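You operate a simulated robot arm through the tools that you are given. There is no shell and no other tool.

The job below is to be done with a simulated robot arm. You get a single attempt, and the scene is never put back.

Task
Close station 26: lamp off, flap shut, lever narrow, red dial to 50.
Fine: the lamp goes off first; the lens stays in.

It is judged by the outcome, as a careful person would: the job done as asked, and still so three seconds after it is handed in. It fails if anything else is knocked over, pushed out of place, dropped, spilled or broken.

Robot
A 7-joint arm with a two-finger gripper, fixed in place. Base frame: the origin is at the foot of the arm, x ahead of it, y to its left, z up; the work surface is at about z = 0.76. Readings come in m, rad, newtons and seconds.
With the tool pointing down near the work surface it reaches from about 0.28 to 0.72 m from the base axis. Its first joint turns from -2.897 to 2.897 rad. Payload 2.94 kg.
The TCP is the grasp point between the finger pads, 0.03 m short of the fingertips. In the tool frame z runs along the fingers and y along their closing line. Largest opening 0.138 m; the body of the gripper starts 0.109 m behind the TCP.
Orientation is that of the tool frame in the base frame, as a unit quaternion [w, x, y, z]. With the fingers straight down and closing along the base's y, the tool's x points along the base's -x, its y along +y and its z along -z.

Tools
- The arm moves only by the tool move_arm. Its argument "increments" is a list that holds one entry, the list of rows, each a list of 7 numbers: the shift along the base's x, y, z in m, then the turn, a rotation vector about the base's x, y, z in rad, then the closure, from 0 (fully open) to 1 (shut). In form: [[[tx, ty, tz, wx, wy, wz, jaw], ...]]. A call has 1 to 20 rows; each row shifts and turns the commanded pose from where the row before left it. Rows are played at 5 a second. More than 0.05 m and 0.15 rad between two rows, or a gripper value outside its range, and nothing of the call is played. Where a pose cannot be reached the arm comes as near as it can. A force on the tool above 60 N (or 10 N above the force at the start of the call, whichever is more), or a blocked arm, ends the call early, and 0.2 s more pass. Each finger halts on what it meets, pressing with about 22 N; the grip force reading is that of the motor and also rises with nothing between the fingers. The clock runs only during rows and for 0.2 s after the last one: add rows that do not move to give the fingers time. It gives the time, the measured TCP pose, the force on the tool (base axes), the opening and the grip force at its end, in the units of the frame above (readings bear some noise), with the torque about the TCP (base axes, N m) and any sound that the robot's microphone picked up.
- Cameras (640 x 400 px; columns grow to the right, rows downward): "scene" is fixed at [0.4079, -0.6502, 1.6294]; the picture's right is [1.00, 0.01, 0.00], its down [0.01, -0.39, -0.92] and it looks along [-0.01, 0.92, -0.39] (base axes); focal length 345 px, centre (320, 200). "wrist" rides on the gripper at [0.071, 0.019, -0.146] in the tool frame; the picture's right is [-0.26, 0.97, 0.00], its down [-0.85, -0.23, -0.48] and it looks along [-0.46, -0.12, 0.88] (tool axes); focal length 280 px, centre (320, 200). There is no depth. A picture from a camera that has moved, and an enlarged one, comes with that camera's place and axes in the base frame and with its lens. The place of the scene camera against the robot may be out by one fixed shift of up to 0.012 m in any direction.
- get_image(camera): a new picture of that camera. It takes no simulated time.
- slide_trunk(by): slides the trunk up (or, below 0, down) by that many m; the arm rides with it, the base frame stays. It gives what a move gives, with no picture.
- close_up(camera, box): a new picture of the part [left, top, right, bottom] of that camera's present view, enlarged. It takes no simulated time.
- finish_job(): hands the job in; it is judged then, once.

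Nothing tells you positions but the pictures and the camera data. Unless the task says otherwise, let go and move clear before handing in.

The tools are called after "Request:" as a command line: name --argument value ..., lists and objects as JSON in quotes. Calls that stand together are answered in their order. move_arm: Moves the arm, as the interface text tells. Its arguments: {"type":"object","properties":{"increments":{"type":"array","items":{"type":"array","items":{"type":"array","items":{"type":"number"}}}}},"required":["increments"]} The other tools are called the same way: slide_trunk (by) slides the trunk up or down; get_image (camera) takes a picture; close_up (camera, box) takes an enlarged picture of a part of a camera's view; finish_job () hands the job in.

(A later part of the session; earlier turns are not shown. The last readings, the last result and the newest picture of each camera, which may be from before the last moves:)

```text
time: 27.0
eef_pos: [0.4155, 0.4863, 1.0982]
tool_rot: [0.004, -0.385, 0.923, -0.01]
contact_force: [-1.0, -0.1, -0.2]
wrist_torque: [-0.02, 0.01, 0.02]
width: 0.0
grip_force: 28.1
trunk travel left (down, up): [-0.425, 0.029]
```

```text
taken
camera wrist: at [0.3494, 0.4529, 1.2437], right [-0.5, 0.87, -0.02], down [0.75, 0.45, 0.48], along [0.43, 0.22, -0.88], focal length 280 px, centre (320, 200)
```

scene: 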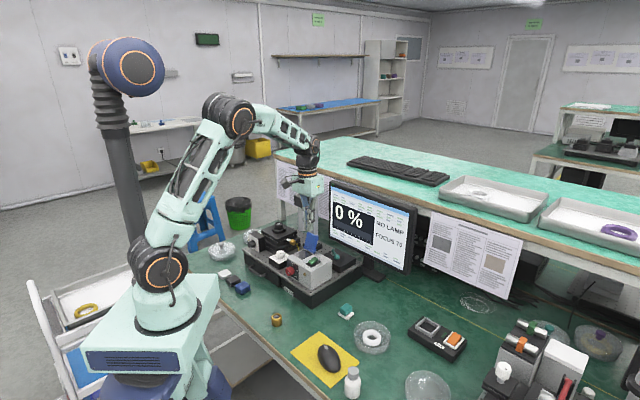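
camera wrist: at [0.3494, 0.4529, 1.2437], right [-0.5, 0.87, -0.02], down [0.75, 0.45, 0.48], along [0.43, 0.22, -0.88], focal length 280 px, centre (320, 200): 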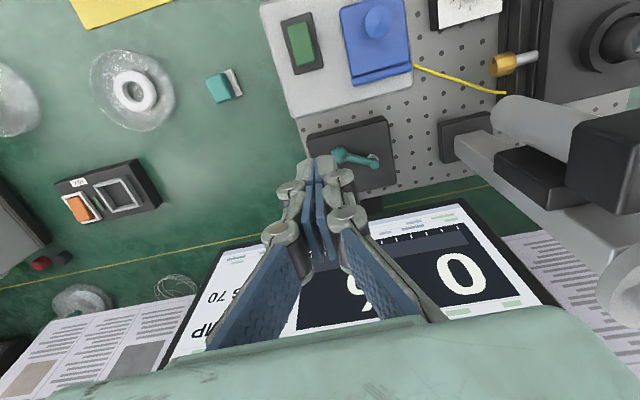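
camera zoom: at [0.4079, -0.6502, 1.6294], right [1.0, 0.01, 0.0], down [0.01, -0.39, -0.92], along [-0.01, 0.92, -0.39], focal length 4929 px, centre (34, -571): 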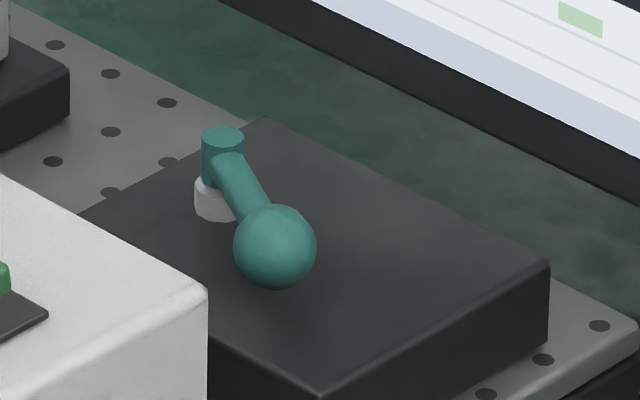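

The lever did not move at all under that push, so it is already against its stop in that direction; its travel must be the other way. I'll turn the gripper 90° so it can straddle the ball front/back, giving gentle control both ways.

Request:
move_arm --increments '[[[0.003, 0.004, 0, 0, 0, 0.143, 0.565], [0.003, 0.004, 0, 0, 0, 0.143, 0.565], [0.003, 0.004, 0, 0, 0, 0.143, 0.565], [0.003, 0.004, 0, 0, 0, 0.143, 0.565], [0.003, 0.004, 0, 0, 0, 0.143, 0.565], [0.003, 0.004, 0, 0, 0, 0.143, 0.565], [0.003, 0.004, 0, 0, 0, 0.143, 0.565], [0.003, 0.004, 0, 0, 0, 0.143, 0.565], [0.003, 0.004, 0, 0, 0, 0.143, 0.565], [0.003, 0.004, 0, 0, 0, 0.143, 0.565], [0.003, 0.004, 0, 0, 0, 0.143, 0.565], [0, 0, 0, 0, 0, 0, 0.565]]]'

Request:
get_image --camera "wrist"

Request:
get_image --camera "scene"

```text
time: 29.6
eef_pos: [0.4479, 0.5292, 1.0972]
tool_rot: [-0.011, 0.925, -0.381, 0.004]
contact_force: [-0.7, -0.7, 0.0]
wrist_torque: [0.02, 0.04, 0.0]
width: 0.06
grip_force: 0.1
trunk travel left (down, up): [-0.425, 0.029]
```

```text
taken
camera wrist: at [0.482, 0.4637, 1.2428], right [-0.86, -0.5, -0.02], down [-0.45, 0.75, 0.48], along [-0.23, 0.43, -0.88], focal length 280 px, centre (320, 200)
```

wrist: 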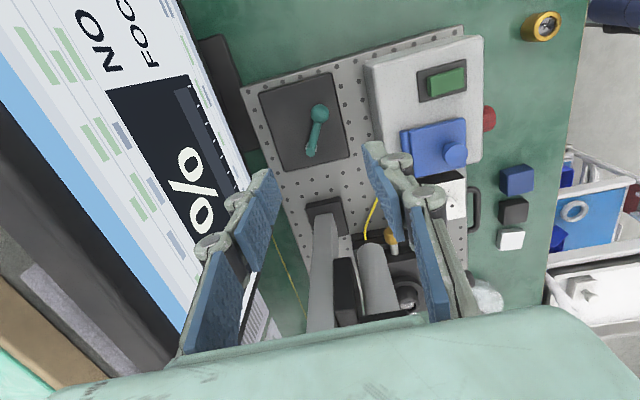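

```text
taken
```

scene: 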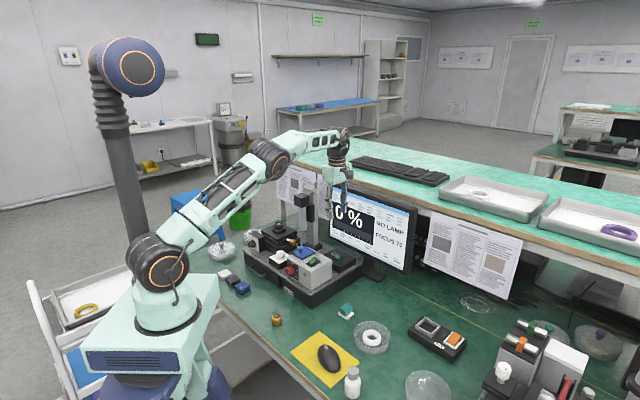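

This view from the right gives a good second look at the lever. Zooming to pin down the ball and to look once more for marks.

Request:
close_up --camera "wrist" --box '[250, 65, 360, 175]'

Request:
close_up --camera "wrist" --box '[190, 20, 270, 160]'

```text
3.64 times, centred on (305, 120) of wrist
camera zoom: at [0.482, 0.4637, 1.2428], right [-0.86, -0.5, -0.02], down [-0.45, 0.75, 0.48], along [-0.23, 0.43, -0.88], focal length 1020 px, centre (374, 491)
```

zoom: 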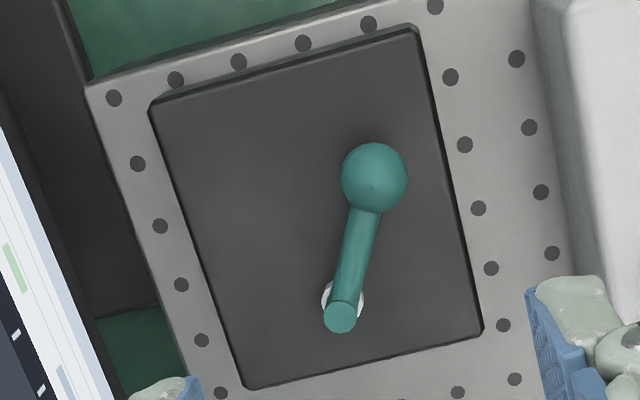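

```text
2.86 times, centred on (230, 90) of wrist
camera zoom: at [0.482, 0.4637, 1.2428], right [-0.86, -0.5, -0.02], down [-0.45, 0.75, 0.48], along [-0.23, 0.43, -0.88], focal length 801 px, centre (577, 514)
```

zoom: 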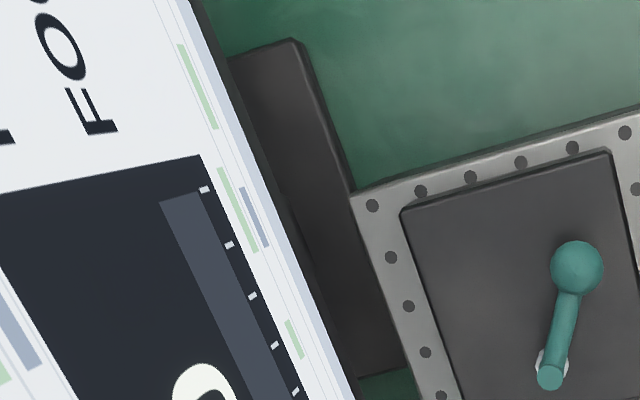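

Ball centre is near (0.449, 0.534, 0.880), plate top about 0.854. I'll lower the open fingers around the ball, one in front and one behind.

Request:
move_arm --increments '[[[0.001, 0.004, -0.04, 0, 0, 0, 0.565], [0, 0, -0.04, 0, 0, 0, 0.565], [0, 0, -0.04, 0, 0, 0, 0.565], [0, 0, -0.04, 0, 0, 0, 0.565], [0, 0, -0.02, 0, 0, 0, 0.565], [0, 0, 0, 0, 0, 0, 0.565]]]'

Request:
get_image --camera "wrist"

Request:
close_up --camera "scene" --box '[290, 210, 370, 270]'

```text
time: 31.0
eef_pos: [0.4487, 0.5321, 0.9199]
tool_rot: [-0.01, 0.925, -0.38, 0.004]
contact_force: [0.3, -0.2, 1.2]
wrist_torque: [-0.03, -0.02, 0.0]
width: 0.06
grip_force: 0.1
trunk travel left (down, up): [-0.425, 0.029]
```

```text
taken
camera wrist: at [0.4828, 0.4659, 1.0639], right [-0.86, -0.5, -0.02], down [-0.45, 0.75, 0.48], along [-0.22, 0.43, -0.88], focal length 280 px, centre (320, 200)
```

wrist: 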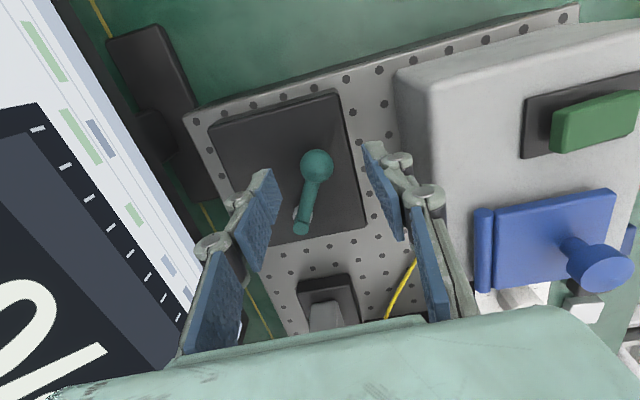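

```text
6.67 times, centred on (330, 240) of scene
camera zoom: at [0.4079, -0.6502, 1.6294], right [1.0, 0.01, 0.0], down [0.01, -0.39, -0.92], along [-0.01, 0.92, -0.39], focal length 2300 px, centre (253, -67)
```

zoom: 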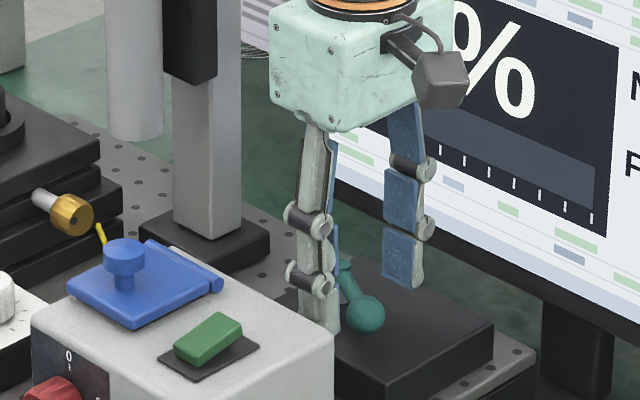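

The fingers straddle the ball. Lowering the rest and closing gently on the ball.

Request:
move_arm --increments '[[[0.0005, 0.001, -0.012, 0, 0, 0, 0.565], [0, 0, -0.01, 0, 0, 0, 0.565], [0, 0, 0, 0, 0, 0, 0.75], [0, 0, 0, 0, 0, 0, 0.8], [0, 0, 0, 0, 0, 0, 0.9], [0, 0, 0, 0, 0, 0, 0.9]]]'

Request:
get_image --camera "wrist"

Request:
close_up --camera "scene" --box '[290, 210, 370, 270]'

```text
time: 32.4
eef_pos: [0.4513, 0.5326, 0.8972]
tool_rot: [-0.011, 0.925, -0.381, 0.005]
contact_force: [9.3, 1.1, -2.9]
wrist_torque: [0.1, -0.17, -0.73]
width: 0.0236
grip_force: 45.4
trunk travel left (down, up): [-0.425, 0.029]
```

```text
taken
camera wrist: at [0.4854, 0.4672, 1.0415], right [-0.87, -0.5, -0.02], down [-0.45, 0.75, 0.48], along [-0.22, 0.43, -0.88], focal length 280 px, centre (320, 200)
```

wrist: 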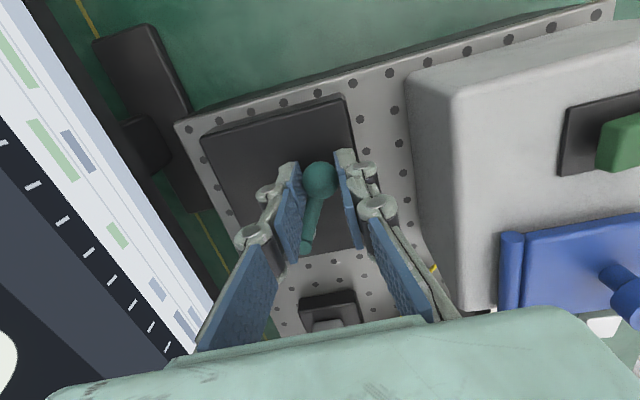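

```text
6.67 times, centred on (330, 240) of scene
camera zoom: at [0.4079, -0.6502, 1.6294], right [1.0, 0.01, 0.0], down [0.01, -0.39, -0.92], along [-0.01, 0.92, -0.39], focal length 2300 px, centre (253, -67)
```

zoom: 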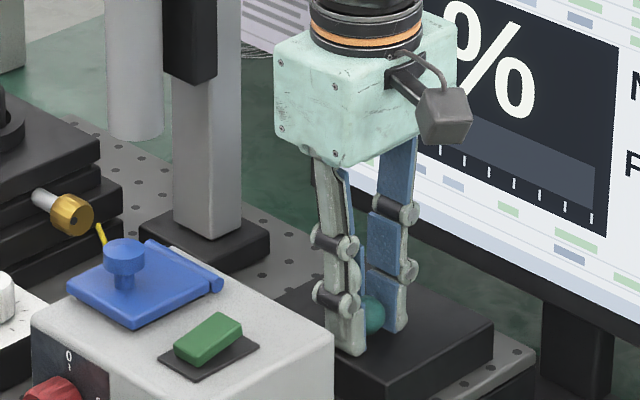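

The ball is gripped (0.0236 m). I'll try a small move along its arc toward the lamp box and read the force.

Request:
move_arm --increments '[[[-0.002, -0.0005, 0, 0, 0, 0, 0.9], [-0.002, -0.0005, 0, 0, 0, 0, 0.9], [-0.002, -0.0005, 0, 0, 0, 0, 0.9], [0, 0, 0, 0, 0, 0, 0.9]]]'

Request:
close_up --camera "wrist" --box '[250, 120, 390, 270]'

```text
time: 33.4
eef_pos: [0.447, 0.5299, 0.896]
tool_rot: [-0.012, 0.924, -0.382, 0.005]
contact_force: [26.9, -1.0, 3.5]
wrist_torque: [0.31, -0.35, -1.29]
width: 0.0245
grip_force: 45.6
trunk travel left (down, up): [-0.425, 0.029]
```

```text
2.67 times, centred on (320, 195) of wrist
camera zoom: at [0.4812, 0.4652, 1.0416], right [-0.87, -0.5, -0.03], down [-0.45, 0.75, 0.48], along [-0.22, 0.43, -0.88], focal length 748 px, centre (320, 213)
```

zoom: 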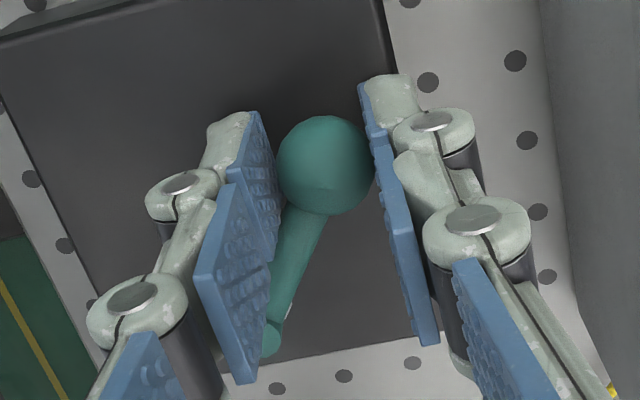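

It resists but seems to give a few millimetres in this direction. Continuing gently along the arc while watching force.

Request:
move_arm --increments '[[[-0.0025, -0.0004, 0, 0, 0, 0, 0.9], [-0.0025, -0.0004, 0, 0, 0, 0, 0.9], [0, 0, 0, 0, 0, 0, 0.9]]]'

Request:
close_up --camera "wrist" --box '[250, 120, 390, 270]'

```text
time: 34.2
eef_pos: [0.4419, 0.5286, 0.8975]
tool_rot: [-0.011, 0.925, -0.381, 0.006]
contact_force: [25.8, -5.5, 9.3]
wrist_torque: [0.0, -0.37, -1.24]
width: 0.0259
grip_force: 45.1
trunk travel left (down, up): [-0.425, 0.029]
```

```text
2.67 times, centred on (320, 195) of wrist
camera zoom: at [0.4762, 0.4638, 1.0417], right [-0.87, -0.5, -0.02], down [-0.45, 0.75, 0.48], along [-0.22, 0.43, -0.88], focal length 748 px, centre (320, 213)
```

zoom: 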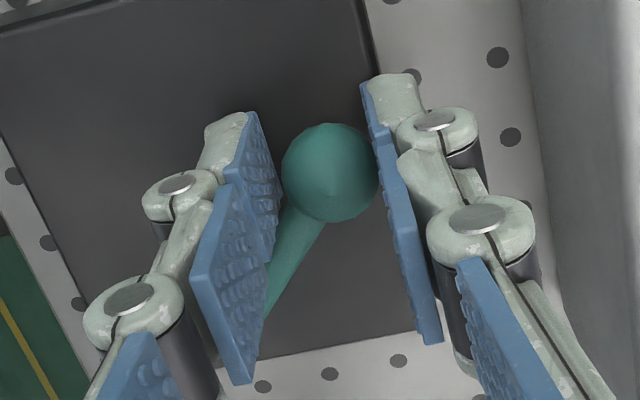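

The lever is now moving (from ~29° to ~41°) with steady friction, so the first direction was indeed its end stop. I'll keep following the arc, turning the gripper with it.

Request:
move_arm --increments '[[[-0.0033, 0, 0, 0, 0, -0.12, 0.9], [-0.0033, 0, 0, 0, 0, -0.12, 0.9], [-0.0034, 0.0004, 0, 0, 0, -0.12, 0.9], [-0.0033, 0.0005, 0, 0, 0, -0.12, 0.9], [0, 0, 0, 0, 0, 0, 0.9]]]'

Request:
get_image --camera "wrist"

Request:
close_up --camera "scene" --box '[290, 210, 370, 270]'

```text
time: 35.4
eef_pos: [0.4227, 0.5295, 0.8962]
tool_rot: [-0.006, 0.808, -0.59, 0.007]
contact_force: [-3.2, -23.7, 6.8]
wrist_torque: [0.19, 0.27, -0.24]
width: 0.0228
grip_force: 44.8
trunk travel left (down, up): [-0.425, 0.029]
```

```text
taken
camera wrist: at [0.4228, 0.4562, 1.0414], right [-1.0, -0.05, -0.02], down [-0.05, 0.88, 0.48], along [-0.01, 0.48, -0.88], focal length 280 px, centre (320, 200)
```

wrist: 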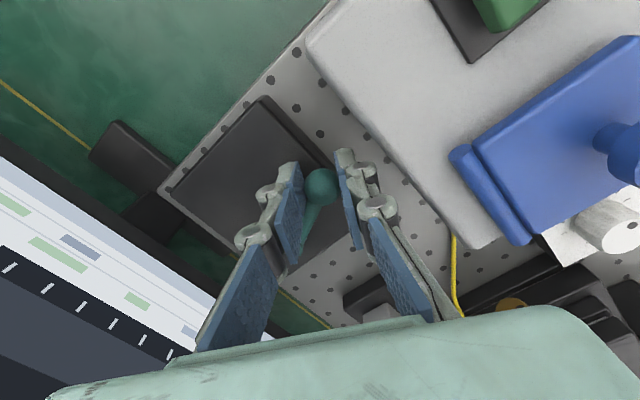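

```text
6.67 times, centred on (330, 240) of scene
camera zoom: at [0.4079, -0.6502, 1.6294], right [1.0, 0.01, 0.0], down [0.01, -0.39, -0.92], along [-0.01, 0.92, -0.39], focal length 2300 px, centre (253, -67)
```

zoom: 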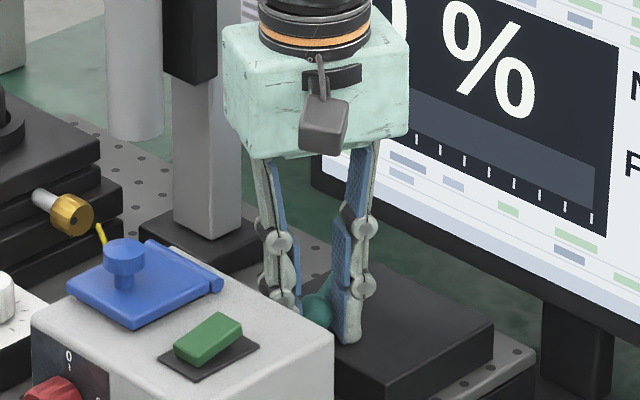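

The ball is now at about 64° and following. Continuing along the arc, turning the gripper to line up with the rod.

Request:
move_arm --increments '[[[-0.0025, 0.0045, 0, 0, 0, -0.14, 0.9], [0, 0, 0, 0, 0, -0.14, 0.9], [-0.0045, 0.0021, 0, 0, 0, -0.14, 0.9], [-0.0053, 0.0029, 0, 0, 0, -0.14, 0.9], [0, 0, 0, 0, 0, 0, 0.9]]]'

Request:
get_image --camera "wrist"

Request:
close_up --camera "scene" --box '[290, 210, 370, 270]'

```text
time: 36.6
eef_pos: [0.409, 0.5387, 0.896]
tool_rot: [0.001, -0.614, 0.789, -0.011]
contact_force: [-23.1, -20.6, -5.5]
wrist_torque: [0.01, 0.29, 0.27]
width: 0.0219
grip_force: 45.2
trunk travel left (down, up): [-0.425, 0.029]
```

```text
taken
camera wrist: at [0.3692, 0.4774, 1.0417], right [-0.87, 0.49, -0.02], down [0.43, 0.77, 0.47], along [0.25, 0.4, -0.88], focal length 280 px, centre (320, 200)
```

wrist: 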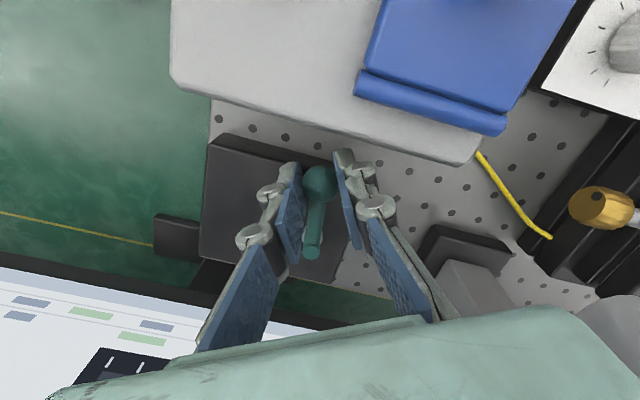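

```text
6.67 times, centred on (330, 240) of scene
camera zoom: at [0.4079, -0.6502, 1.6294], right [1.0, 0.01, 0.0], down [0.01, -0.39, -0.92], along [-0.01, 0.92, -0.39], focal length 2300 px, centre (253, -67)
```

zoom: 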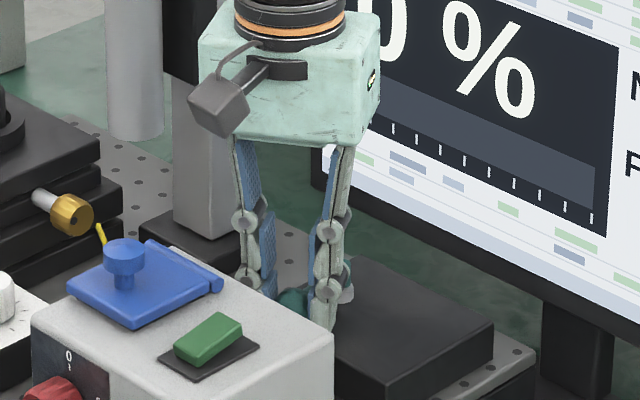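

The lever has swung to about 78°, still moving smoothly. Continuing, with a slight correction to stay on its arc.

Request:
move_arm --increments '[[[-0.0055, -0.0015, 0, 0, 0, -0.14, 0.9], [-0.0028, 0.0031, 0, 0, 0, -0.14, 0.9], [-0.0048, 0.0048, 0, 0, 0, -0.14, 0.9], [0, 0, 0, 0, 0, 0, 0.9]]]'

Request:
get_image --camera "wrist"

Request:
get_image --camera "scene"

```text
time: 37.6
eef_pos: [0.3992, 0.5508, 0.8968]
tool_rot: [0.005, -0.435, 0.9, -0.01]
contact_force: [-13.0, -2.5, -11.3]
wrist_torque: [0.03, 0.22, 0.22]
width: 0.0222
grip_force: 45.1
trunk travel left (down, up): [-0.425, 0.029]
```

```text
taken
camera wrist: at [0.3362, 0.509, 1.041], right [-0.59, 0.8, -0.02], down [0.7, 0.53, 0.48], along [0.4, 0.27, -0.88], focal length 280 px, centre (320, 200)
```

wrist: 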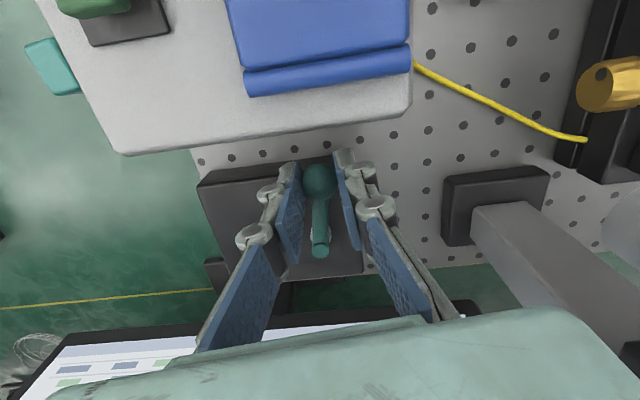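

```text
taken
```

scene: 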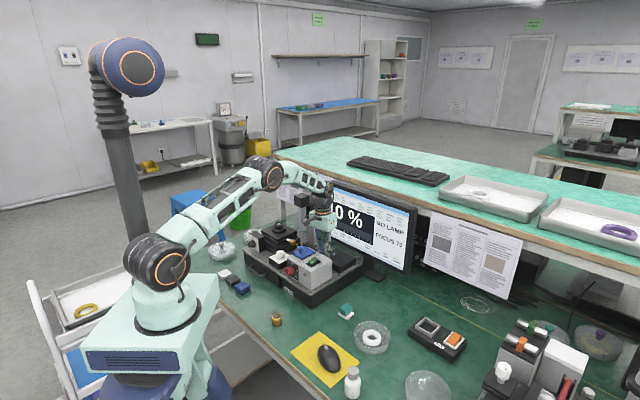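

The force now shows the lever pulling onward by itself, as if it had passed an over-centre point. I'll open the fingers, lift straight up and see where it settles.

Request:
move_arm --increments '[[[0, 0, 0, 0, 0, 0, 0.6], [0, 0, 0, 0, 0, 0, 0.55], [0, 0, 0, 0, 0, 0, 0.55], [0, 0, 0.02, 0, 0, 0, 0.55], [0, 0, 0.04, 0, 0, 0, 0.55], [0, 0, 0.04, 0, 0, 0, 0.55], [0, 0, 0.04, 0, 0, 0, 0.55], [0, 0, 0.03, 0, 0, 0, 0.55], [0, 0, 0, 0, 0, 0, 0.55]]]'

Request:
get_image --camera "wrist"

Request:
close_up --camera "scene" --box '[300, 225, 364, 270]'

Request:
close_up --camera "scene" --box '[325, 180, 425, 275]'

```text
time: 39.6
eef_pos: [0.4008, 0.5491, 1.0657]
tool_rot: [0.005, -0.436, 0.9, -0.01]
contact_force: [0.3, -0.5, 0.2]
wrist_torque: [0.01, 0.0, -0.01]
width: 0.0618
grip_force: 0.0
trunk travel left (down, up): [-0.425, 0.029]
```

```text
taken
camera wrist: at [0.3372, 0.508, 1.2115], right [-0.59, 0.8, -0.02], down [0.7, 0.53, 0.48], along [0.4, 0.27, -0.88], focal length 280 px, centre (320, 200)
```

wrist: 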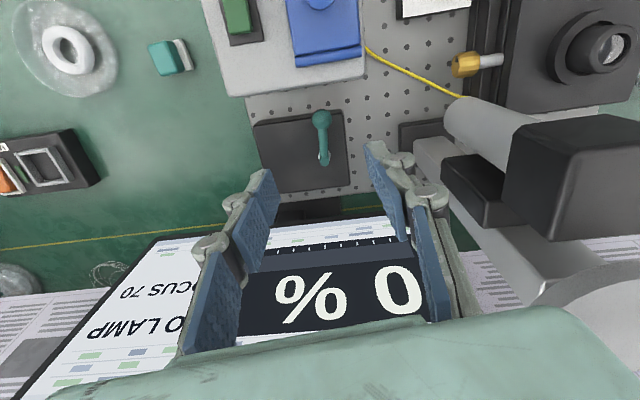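

```text
8.89 times, centred on (332, 248) of scene
camera zoom: at [0.4079, -0.6502, 1.6294], right [1.0, 0.01, 0.0], down [0.01, -0.39, -0.92], along [-0.01, 0.92, -0.39], focal length 3067 px, centre (213, -222)
```

zoom: 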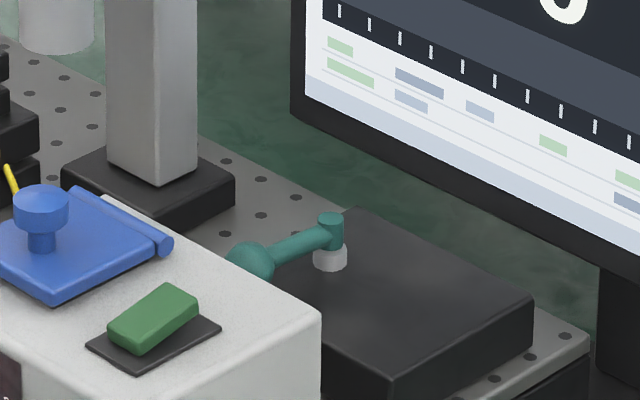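

```text
4.21 times, centred on (375, 228) of scene
camera zoom: at [0.4079, -0.6502, 1.6294], right [1.0, 0.01, 0.0], down [0.01, -0.39, -0.92], along [-0.01, 0.92, -0.39], focal length 1453 px, centre (88, 84)
```

zoom: 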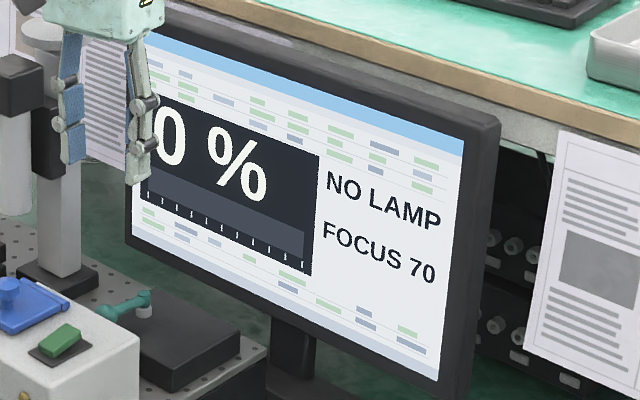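

The lever now points straight at the lamp box. Zooming in on it and on what its old position may have uncovered.

Request:
close_up --camera "wrist" --box '[245, 95, 365, 200]'

Request:
close_up --camera "wrist" --box '[300, 100, 350, 170]'

Request:
close_up --camera "scene" --box '[318, 240, 362, 268]'

```text
3.81 times, centred on (305, 148) of wrist
camera zoom: at [0.3372, 0.508, 1.2115], right [-0.59, 0.8, -0.02], down [0.7, 0.53, 0.48], along [0.4, 0.27, -0.88], focal length 1068 px, centre (377, 400)
```

zoom: 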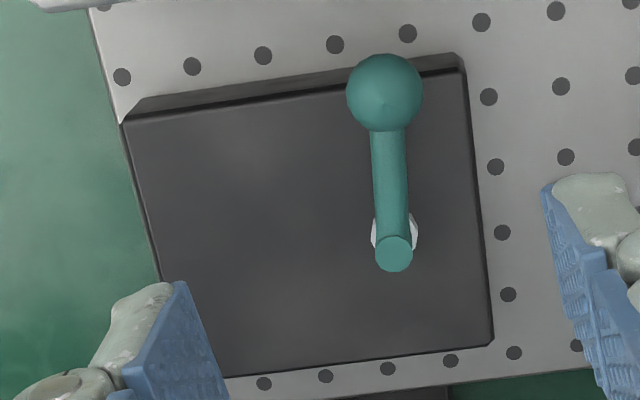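

```text
5.71 times, centred on (325, 135) of wrist
camera zoom: at [0.3372, 0.508, 1.2115], right [-0.59, 0.8, -0.02], down [0.7, 0.53, 0.48], along [0.4, 0.27, -0.88], focal length 1602 px, centre (291, 571)
```

zoom: 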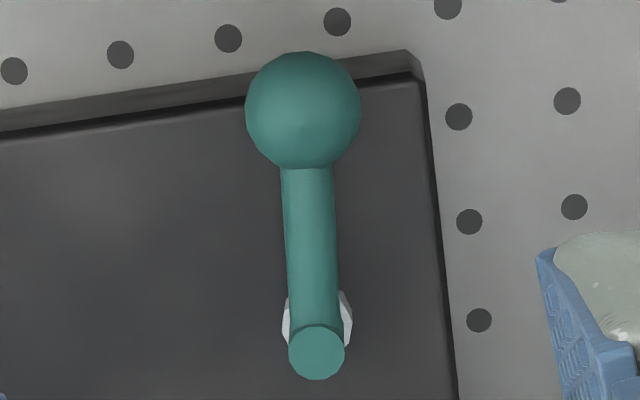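

```text
14.29 times, centred on (340, 254) of scene
camera zoom: at [0.4079, -0.6502, 1.6294], right [1.0, 0.01, 0.0], down [0.01, -0.39, -0.92], along [-0.01, 0.92, -0.39], focal length 4929 px, centre (34, -571)
```

zoom: 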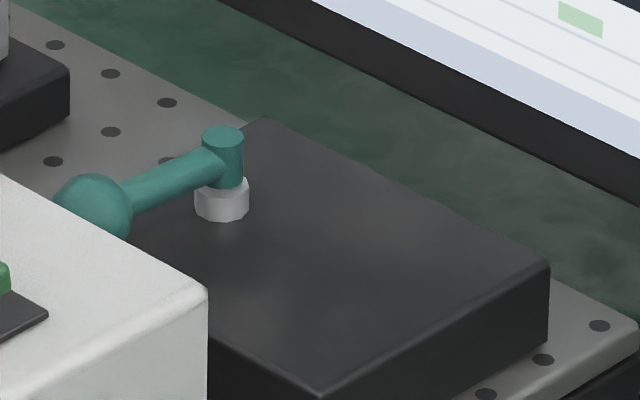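

The lever sits at about 93°, mid-travel, held by friction; there is still no mark. I'll check whether anything else on the station (stage, lens, column) responds to the lever.

Request:
close_up --camera "scene" --box '[255, 210, 310, 250]'

Request:
close_up --camera "scene" --box '[220, 180, 380, 310]'

Request:
close_up --camera "wrist" --box '[440, 0, 640, 120]'

```text
10.00 times, centred on (282, 230) of scene
camera zoom: at [0.4079, -0.6502, 1.6294], right [1.0, 0.01, 0.0], down [0.01, -0.39, -0.92], along [-0.01, 0.92, -0.39], focal length 3450 px, centre (695, -100)
```

zoom: 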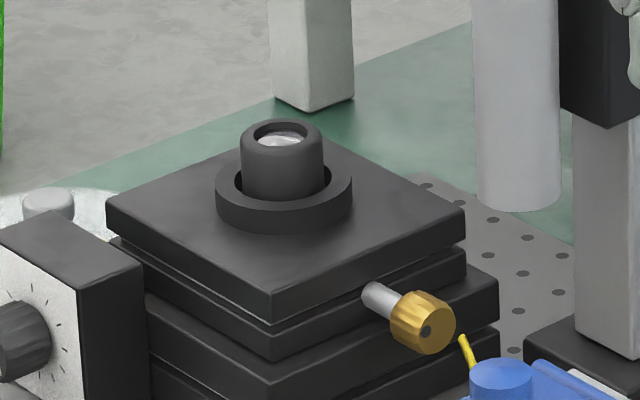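

```text
3.08 times, centred on (300, 245) of scene
camera zoom: at [0.4079, -0.6502, 1.6294], right [1.0, 0.01, 0.0], down [0.01, -0.39, -0.92], along [-0.01, 0.92, -0.39], focal length 1062 px, centre (382, 62)
```

zoom: 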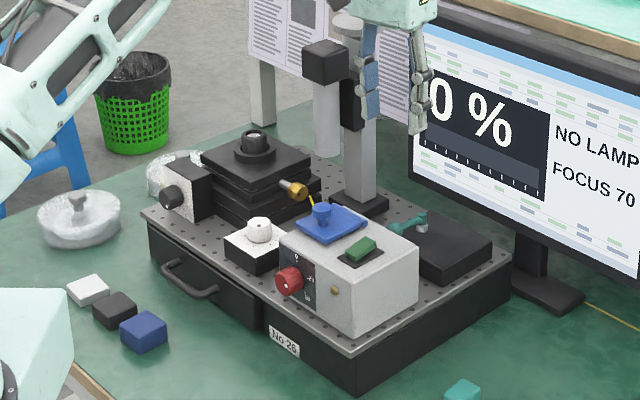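

```text
3.20 times, centred on (540, 60) of wrist
camera zoom: at [0.3372, 0.508, 1.2115], right [-0.59, 0.8, -0.02], down [0.7, 0.53, 0.48], along [0.4, 0.27, -0.88], focal length 897 px, centre (-384, 648)
```

zoom: 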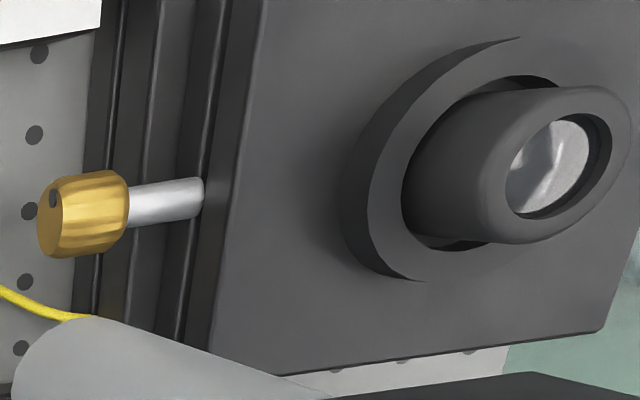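

Nothing else reacts. Before deciding which end is "narrow", I'll look along the bench at the neighbouring stations for a labelled lever of the same kind.

Request:
move_arm --increments '[[[0, -0.02, 0.03, 0, 0, -0.14, 0.55], [0, -0.04, 0.03, 0, 0, -0.14, 0.55], [0, -0.04, 0.02, 0, 0, -0.14, 0.55], [0, -0.04, 0.0, 0, 0, -0.14, 0.55], [0, -0.04, 0, 0, 0, -0.14, 0.55], [0, -0.04, 0, 0, 0, -0.1, 0.55], [0, -0.04, 0, 0, -0.14, 0, 0.55], [0, -0.03, 0, 0, -0.14, 0, 0.55], [0, -0.03, 0, 0, -0.14, 0, 0.55], [0, 0, 0, 0, -0.14, 0, 0.55], [0, 0, 0, 0, 0, 0, 0.55]]]'

Request:
get_image --camera "wrist"

```text
time: 42.0
eef_pos: [0.3998, 0.2295, 1.1464]
tool_rot: [0.277, -0.047, 0.959, -0.023]
contact_force: [0.3, 0.4, 0.5]
wrist_torque: [-0.01, -0.01, 0.01]
width: 0.062
grip_force: 0.0
trunk travel left (down, up): [-0.425, 0.029]
```

```text
taken
camera wrist: at [0.2611, 0.2459, 1.2307], right [0.15, 0.99, 0.07], down [0.48, -0.13, 0.87], along [0.87, -0.1, -0.49], focal length 280 px, centre (320, 200)
```

wrist: 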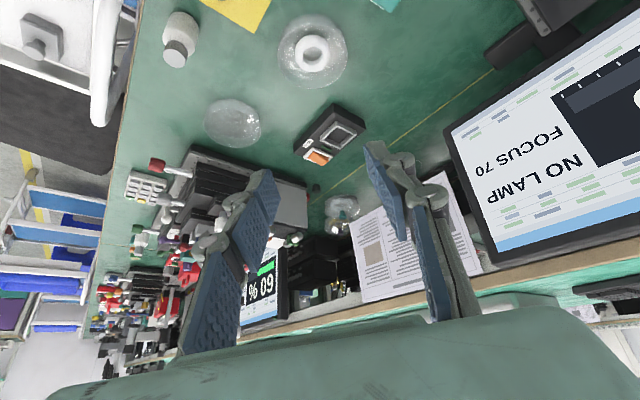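

Request:
close_up --camera "wrist" --box '[120, 140, 320, 270]'

Request:
close_up --camera "wrist" --box '[90, 210, 220, 300]'

Request:
close_up --camera "wrist" --box '[230, 240, 310, 320]'

Request:
close_up --camera "wrist" --box '[80, 270, 200, 390]'

```text
3.08 times, centred on (220, 205) of wrist
camera zoom: at [0.2611, 0.2459, 1.2307], right [0.15, 0.99, 0.07], down [0.48, -0.13, 0.87], along [0.87, -0.1, -0.49], focal length 863 px, centre (628, 185)
```

zoom: 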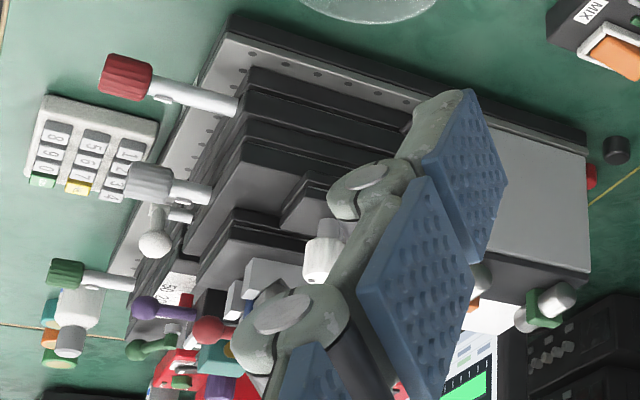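

```text
4.44 times, centred on (155, 255) of wrist
camera zoom: at [0.2611, 0.2459, 1.2307], right [0.15, 0.99, 0.07], down [0.48, -0.13, 0.87], along [0.87, -0.1, -0.49], focal length 1246 px, centre (1053, -44)
```

zoom: 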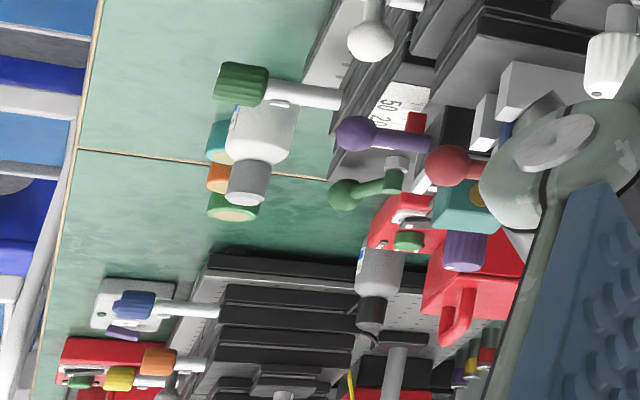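

```text
5.00 times, centred on (270, 280) of wrist
camera zoom: at [0.2611, 0.2459, 1.2307], right [0.15, 0.99, 0.07], down [0.48, -0.13, 0.87], along [0.87, -0.1, -0.49], focal length 1402 px, centre (570, -200)
```

zoom: 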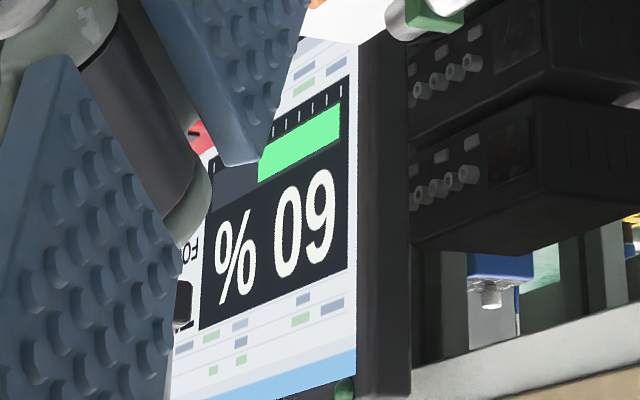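

```text
3.33 times, centred on (140, 330) of wrist
camera zoom: at [0.2611, 0.2459, 1.2307], right [0.15, 0.99, 0.07], down [0.48, -0.13, 0.87], along [0.87, -0.1, -0.49], focal length 935 px, centre (920, -233)
```

zoom: 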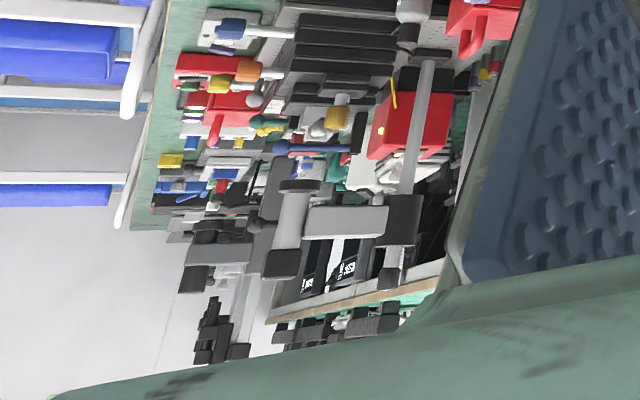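

The neighbouring station has several ball levers. I'll move the camera nearer (free air, low obstacles there) with fingers closed to see whether such levers carry markings.

Request:
move_arm --increments '[[[0.04, -0.02, 0.01, 0, 0, 0, 1], [0.04, -0.02, 0, 0, 0, 0, 1], [0.04, -0.02, 0, 0, 0, 0, 1], [0.04, -0.02, 0, 0, 0, 0, 1], [0.04, -0.02, 0, 0, 0, 0, 1], [0.02, 0, 0, 0, 0, 0, 1], [0, 0, 0, 0, 0, 0, 1]]]'

Request:
get_image --camera "wrist"

```text
time: 43.6
eef_pos: [0.6198, 0.1286, 1.1579]
tool_rot: [0.276, -0.046, 0.96, -0.025]
contact_force: [0.1, -0.3, -0.6]
wrist_torque: [0.01, 0.03, -0.01]
width: 0.0002
grip_force: 22.2
trunk travel left (down, up): [-0.425, 0.029]
```

```text
taken
camera wrist: at [0.4806, 0.1434, 1.2414], right [0.15, 0.99, 0.07], down [0.48, -0.13, 0.87], along [0.86, -0.1, -0.49], focal length 280 px, centre (320, 200)
```

wrist: 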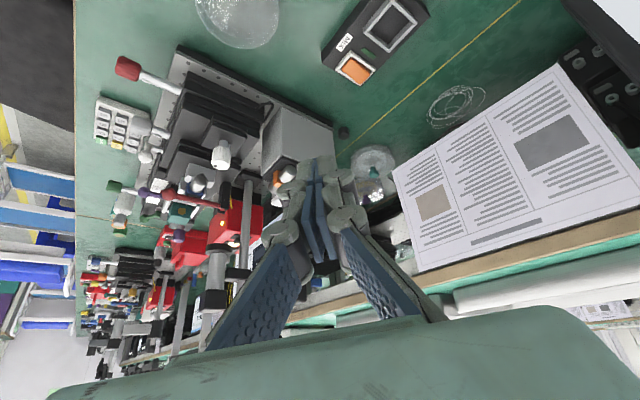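

Request:
close_up --camera "wrist" --box '[80, 40, 300, 180]'

Request:
close_up --camera "wrist" --box '[90, 150, 250, 250]'

Request:
close_up --camera "wrist" --box '[130, 165, 220, 225]'

Request:
close_up --camera "wrist" --box '[80, 230, 220, 330]'

```text
2.86 times, centred on (190, 110) of wrist
camera zoom: at [0.4806, 0.1434, 1.2414], right [0.15, 0.99, 0.07], down [0.48, -0.13, 0.87], along [0.86, -0.1, -0.49], focal length 801 px, centre (691, 457)
```

zoom: 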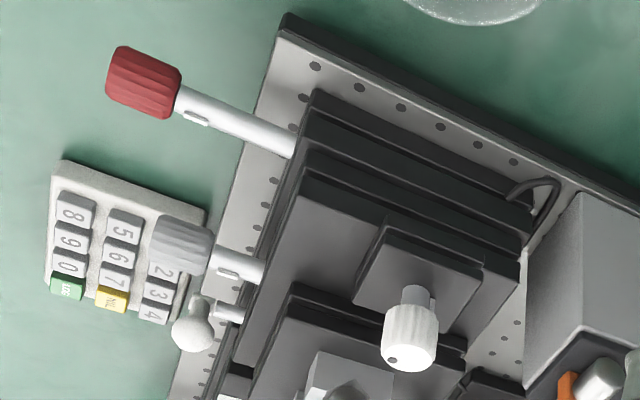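

```text
4.00 times, centred on (170, 200) of wrist
camera zoom: at [0.4806, 0.1434, 1.2414], right [0.15, 0.99, 0.07], down [0.48, -0.13, 0.87], along [0.86, -0.1, -0.49], focal length 1122 px, centre (920, 200)
```

zoom: 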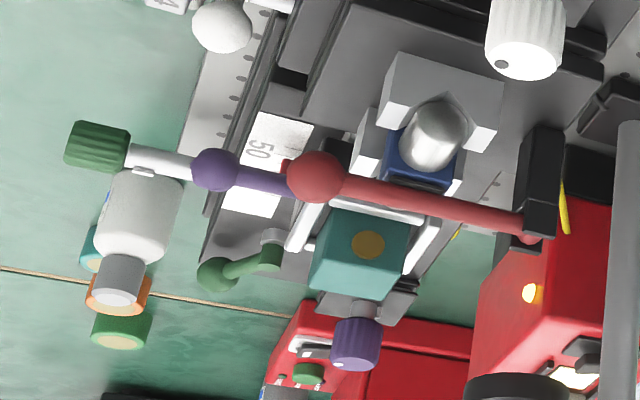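

```text
6.67 times, centred on (175, 195) of wrist
camera zoom: at [0.4806, 0.1434, 1.2414], right [0.15, 0.99, 0.07], down [0.48, -0.13, 0.87], along [0.86, -0.1, -0.49], focal length 1869 px, centre (1287, 233)
```

zoom: 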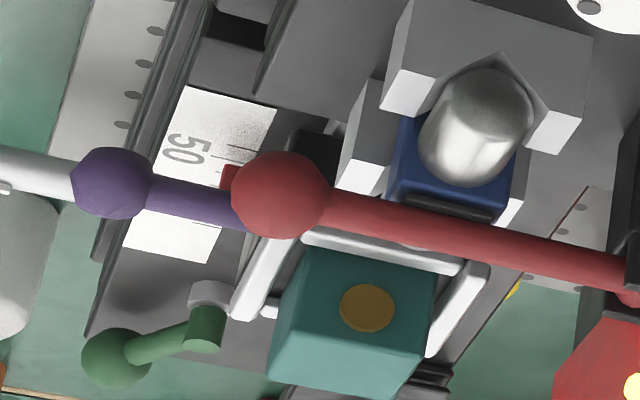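

```text
4.00 times, centred on (150, 280) of wrist
camera zoom: at [0.4806, 0.1434, 1.2414], right [0.15, 0.99, 0.07], down [0.48, -0.13, 0.87], along [0.86, -0.1, -0.49], focal length 1122 px, centre (1000, -120)
```

zoom: 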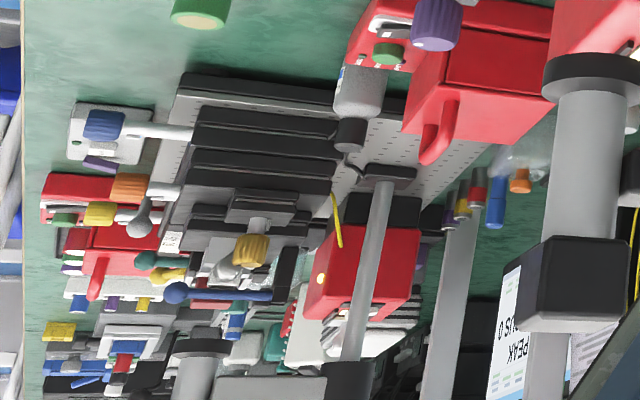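

The neighbours' levers of the same type are unlabelled too. I'll return and find the lever's other end stop by pushing it gently on in the same direction; first straighten the tool.

Request:
move_arm --increments '[[[-0.025, 0.02, 0, 0, 0.14, 0, 1], [-0.025, 0.02, 0, 0, 0.14, 0, 1], [-0.025, 0.02, 0, 0, 0.14, 0, 1], [-0.025, 0.02, 0, 0, 0.14, 0, 1], [0, 0, 0, 0, 0, 0, 1]]]'

Request:
move_arm --increments '[[[-0.0061, 0.0195, -0.003, 0, 0, 0.14, 1], [-0.0061, 0.0195, -0.003, 0, 0, 0.14, 1], [-0.0061, 0.0195, -0.003, 0, 0, 0.14, 1], [-0.0061, 0.0195, -0.003, 0, 0, 0.14, 1], [-0.0061, 0.0195, -0.003, 0, 0, 0.14, 1], [-0.0061, 0.0195, -0.003, 0, 0, 0.14, 1], [-0.0061, 0.0195, -0.003, 0, 0, 0.14, 1], [-0.0061, 0.0195, -0.003, 0, 0, 0.14, 1], [-0.0061, 0.0195, -0.003, 0, 0, 0.14, 1], [-0.0061, 0.0195, -0.003, 0, 0, 0.14, 1], [-0.0061, 0.0195, -0.003, 0, 0, 0.14, 1], [-0.0061, 0.0195, -0.003, 0, 0, 0.14, 1], [-0.0061, 0.0195, -0.003, 0, 0, 0.14, 1], [-0.0061, 0.0195, -0.003, 0, 0, 0.14, 1], [-0.0061, 0.0195, -0.003, 0, 0, 0.14, 1], [-0.0061, 0.0195, -0.003, 0, 0, 0.14, 1], [0, 0, 0, 0, 0, 0, 1]]]'

Request:
get_image --camera "wrist"

```text
time: 44.8
eef_pos: [0.52, 0.2073, 1.1576]
tool_rot: [-0.001, -0.051, 0.999, -0.012]
contact_force: [-1.1, 0.3, 0.3]
wrist_torque: [-0.01, -0.01, -0.01]
width: 0.0
grip_force: 21.5
trunk travel left (down, up): [-0.425, 0.029]
```

```text
time: 48.4
eef_pos: [0.421, 0.5196, 1.1074]
tool_rot: [-0.01, 0.921, -0.388, 0.004]
contact_force: [0.0, -0.1, -0.1]
wrist_torque: [0.01, -0.03, 0.0]
width: 0.0004
grip_force: 21.4
trunk travel left (down, up): [-0.425, 0.029]
```

```text
taken
camera wrist: at [0.4548, 0.4536, 1.2523], right [-0.87, -0.49, -0.02], down [-0.44, 0.76, 0.48], along [-0.22, 0.43, -0.88], focal length 280 px, centre (320, 200)
```

wrist: 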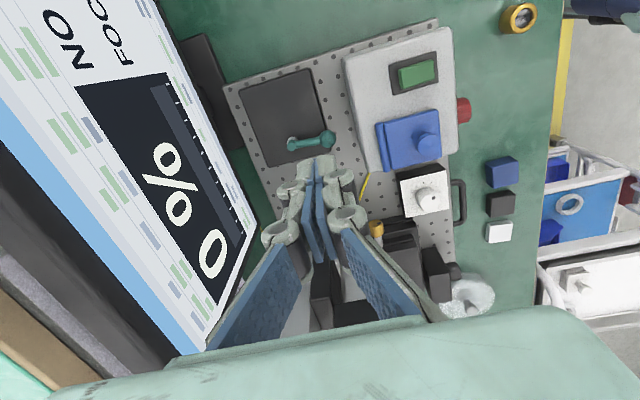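

Before pushing, I'll try to turn the wrist further so the camera can look back at the lever block's rear face, the only face I haven't seen.

Request:
move_arm --increments '[[[0.012, -0.01, 0, 0, 0, 0.14, 1], [0.012, -0.01, 0, 0, 0, 0.14, 1], [0.012, -0.01, 0, 0, 0, 0.14, 1], [0.012, -0.01, 0, 0, 0, 0.14, 1], [0.012, -0.01, 0, 0, 0, 0.14, 1], [0.012, -0.01, 0, 0, 0, 0.14, 1], [0, 0, 0, 0, 0, 0, 1]]]'

Request:
get_image --camera "wrist"

Request:
get_image --camera "scene"

```text
time: 50.0
eef_pos: [0.4953, 0.4597, 1.1082]
tool_rot: [-0.012, 1.0, 0.021, 0.0]
contact_force: [0.7, -0.4, 0.3]
wrist_torque: [0.0, 0.01, -0.01]
width: 0.0
grip_force: 21.6
trunk travel left (down, up): [-0.425, 0.029]
```

```text
taken
camera wrist: at [0.5659, 0.4407, 1.2525], right [-0.22, -0.97, -0.02], down [-0.86, 0.18, 0.48], along [-0.47, 0.13, -0.88], focal length 280 px, centre (320, 200)
```

wrist: 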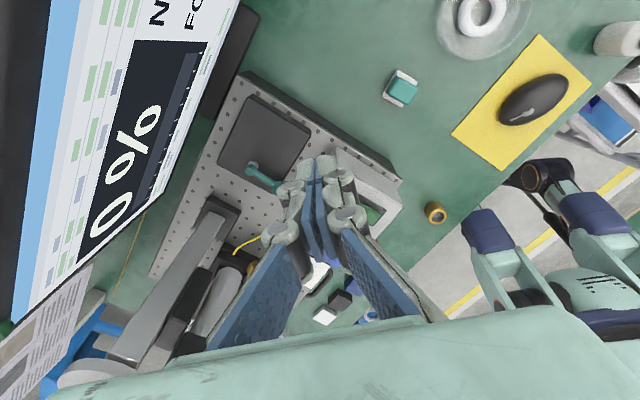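

```text
taken
```

scene: 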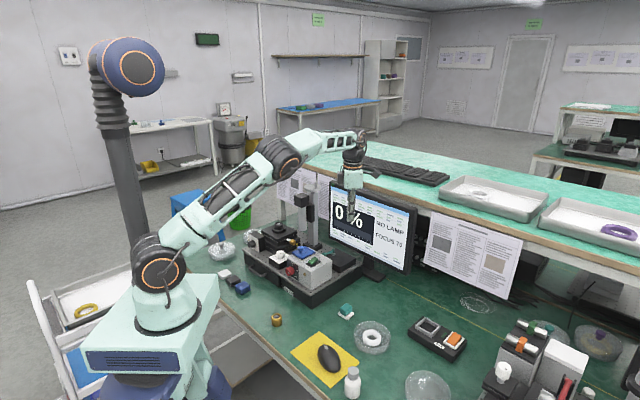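

The wrist reaches this orientation. Turning a bit more and moving outward so the camera gets just behind the lever block, staying in front of the monitor.

Request:
move_arm --increments '[[[0.005, 0.005, 0, 0, 0, 0.14, 1], [0.007, 0.007, 0, 0, 0, 0.14, 1], [0.007, 0.007, 0, 0, 0, 0.14, 1], [0.007, 0.007, -0.01, 0, 0, 0.14, 1], [0.007, 0.007, -0.01, 0, 0, 0.14, 1], [0, 0, 0, 0, 0, 0, 1]]]'

Request:
get_image --camera "wrist"

Request:
close_up --camera "scene" --box '[290, 120, 420, 270]'

```text
time: 51.4
eef_pos: [0.5057, 0.4901, 1.1087]
tool_rot: [-0.011, 0.933, 0.359, -0.005]
contact_force: [0.2, -0.3, -0.9]
wrist_torque: [-0.04, 0.02, 0.02]
width: 0.0
grip_force: 21.8
out of reach, approached as far as the arm can: row 5
trunk travel left (down, up): [-0.425, 0.029]
```

```text
taken
camera wrist: at [0.5737, 0.5209, 1.254], right [0.45, -0.89, -0.02], down [-0.78, -0.41, 0.48], along [-0.44, -0.2, -0.88], focal length 280 px, centre (320, 200)
```

wrist: 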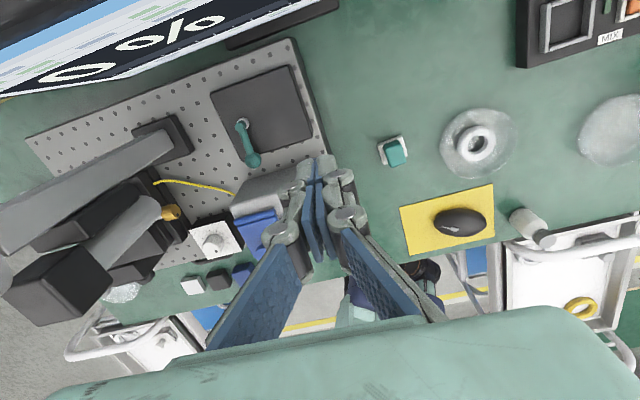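

```text
2.67 times, centred on (355, 195) of scene
camera zoom: at [0.4079, -0.6502, 1.6294], right [1.0, 0.01, 0.0], down [0.01, -0.39, -0.92], along [-0.01, 0.92, -0.39], focal length 920 px, centre (227, 213)
```

zoom: 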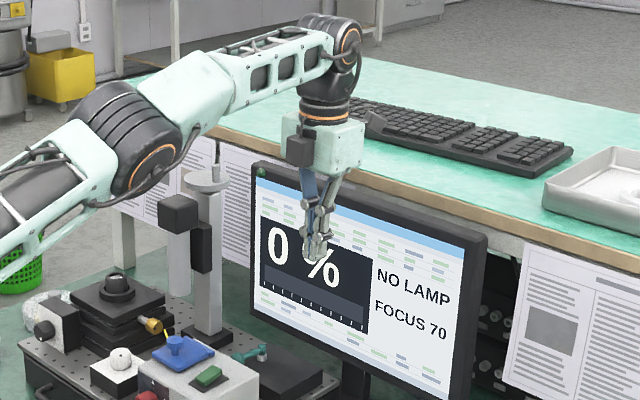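

Near the reach limit at this height. Lowering (clear of everything below) gives more reach; then I'll look at the rear face.

Request:
move_arm --increments '[[[0, 0, -0.03, 0, 0, 0, 1], [0, 0, -0.03, 0, 0, 0, 1], [0, 0, -0.03, 0, 0, 0, 1], [0, 0, -0.03, 0, 0, 0, 1], [0, 0, 0, 0, 0, 0, 1]]]'

Request:
get_image --camera "wrist"

Request:
close_up --camera "scene" --box '[290, 150, 420, 280]'

```text
time: 52.6
eef_pos: [0.5059, 0.4884, 0.9913]
tool_rot: [-0.011, 0.932, 0.361, -0.004]
contact_force: [-0.2, -0.7, -0.3]
wrist_torque: [-0.04, 0.0, -0.02]
width: 0.0
grip_force: 22.0
trunk travel left (down, up): [-0.425, 0.029]
```

```text
taken
camera wrist: at [0.5726, 0.5188, 1.1359], right [0.46, -0.89, -0.02], down [-0.78, -0.41, 0.48], along [-0.44, -0.2, -0.88], focal length 280 px, centre (320, 200)
```

wrist: 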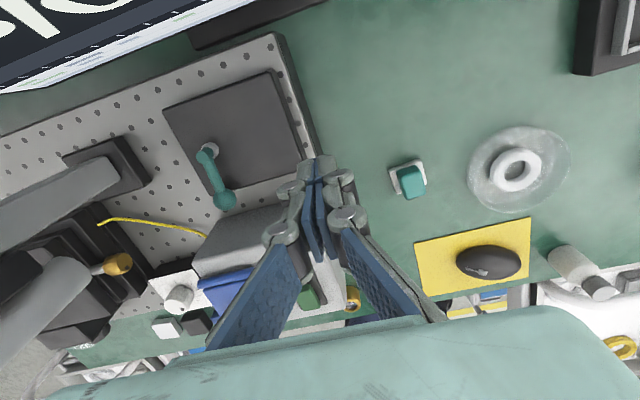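

```text
3.08 times, centred on (355, 215) of scene
camera zoom: at [0.4079, -0.6502, 1.6294], right [1.0, 0.01, 0.0], down [0.01, -0.39, -0.92], along [-0.01, 0.92, -0.39], focal length 1062 px, centre (212, 154)
```

zoom: 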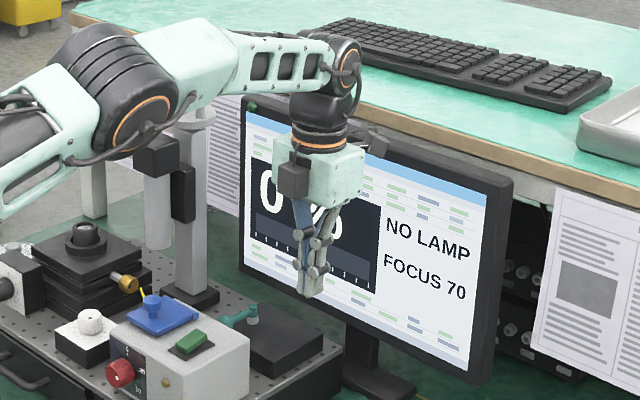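

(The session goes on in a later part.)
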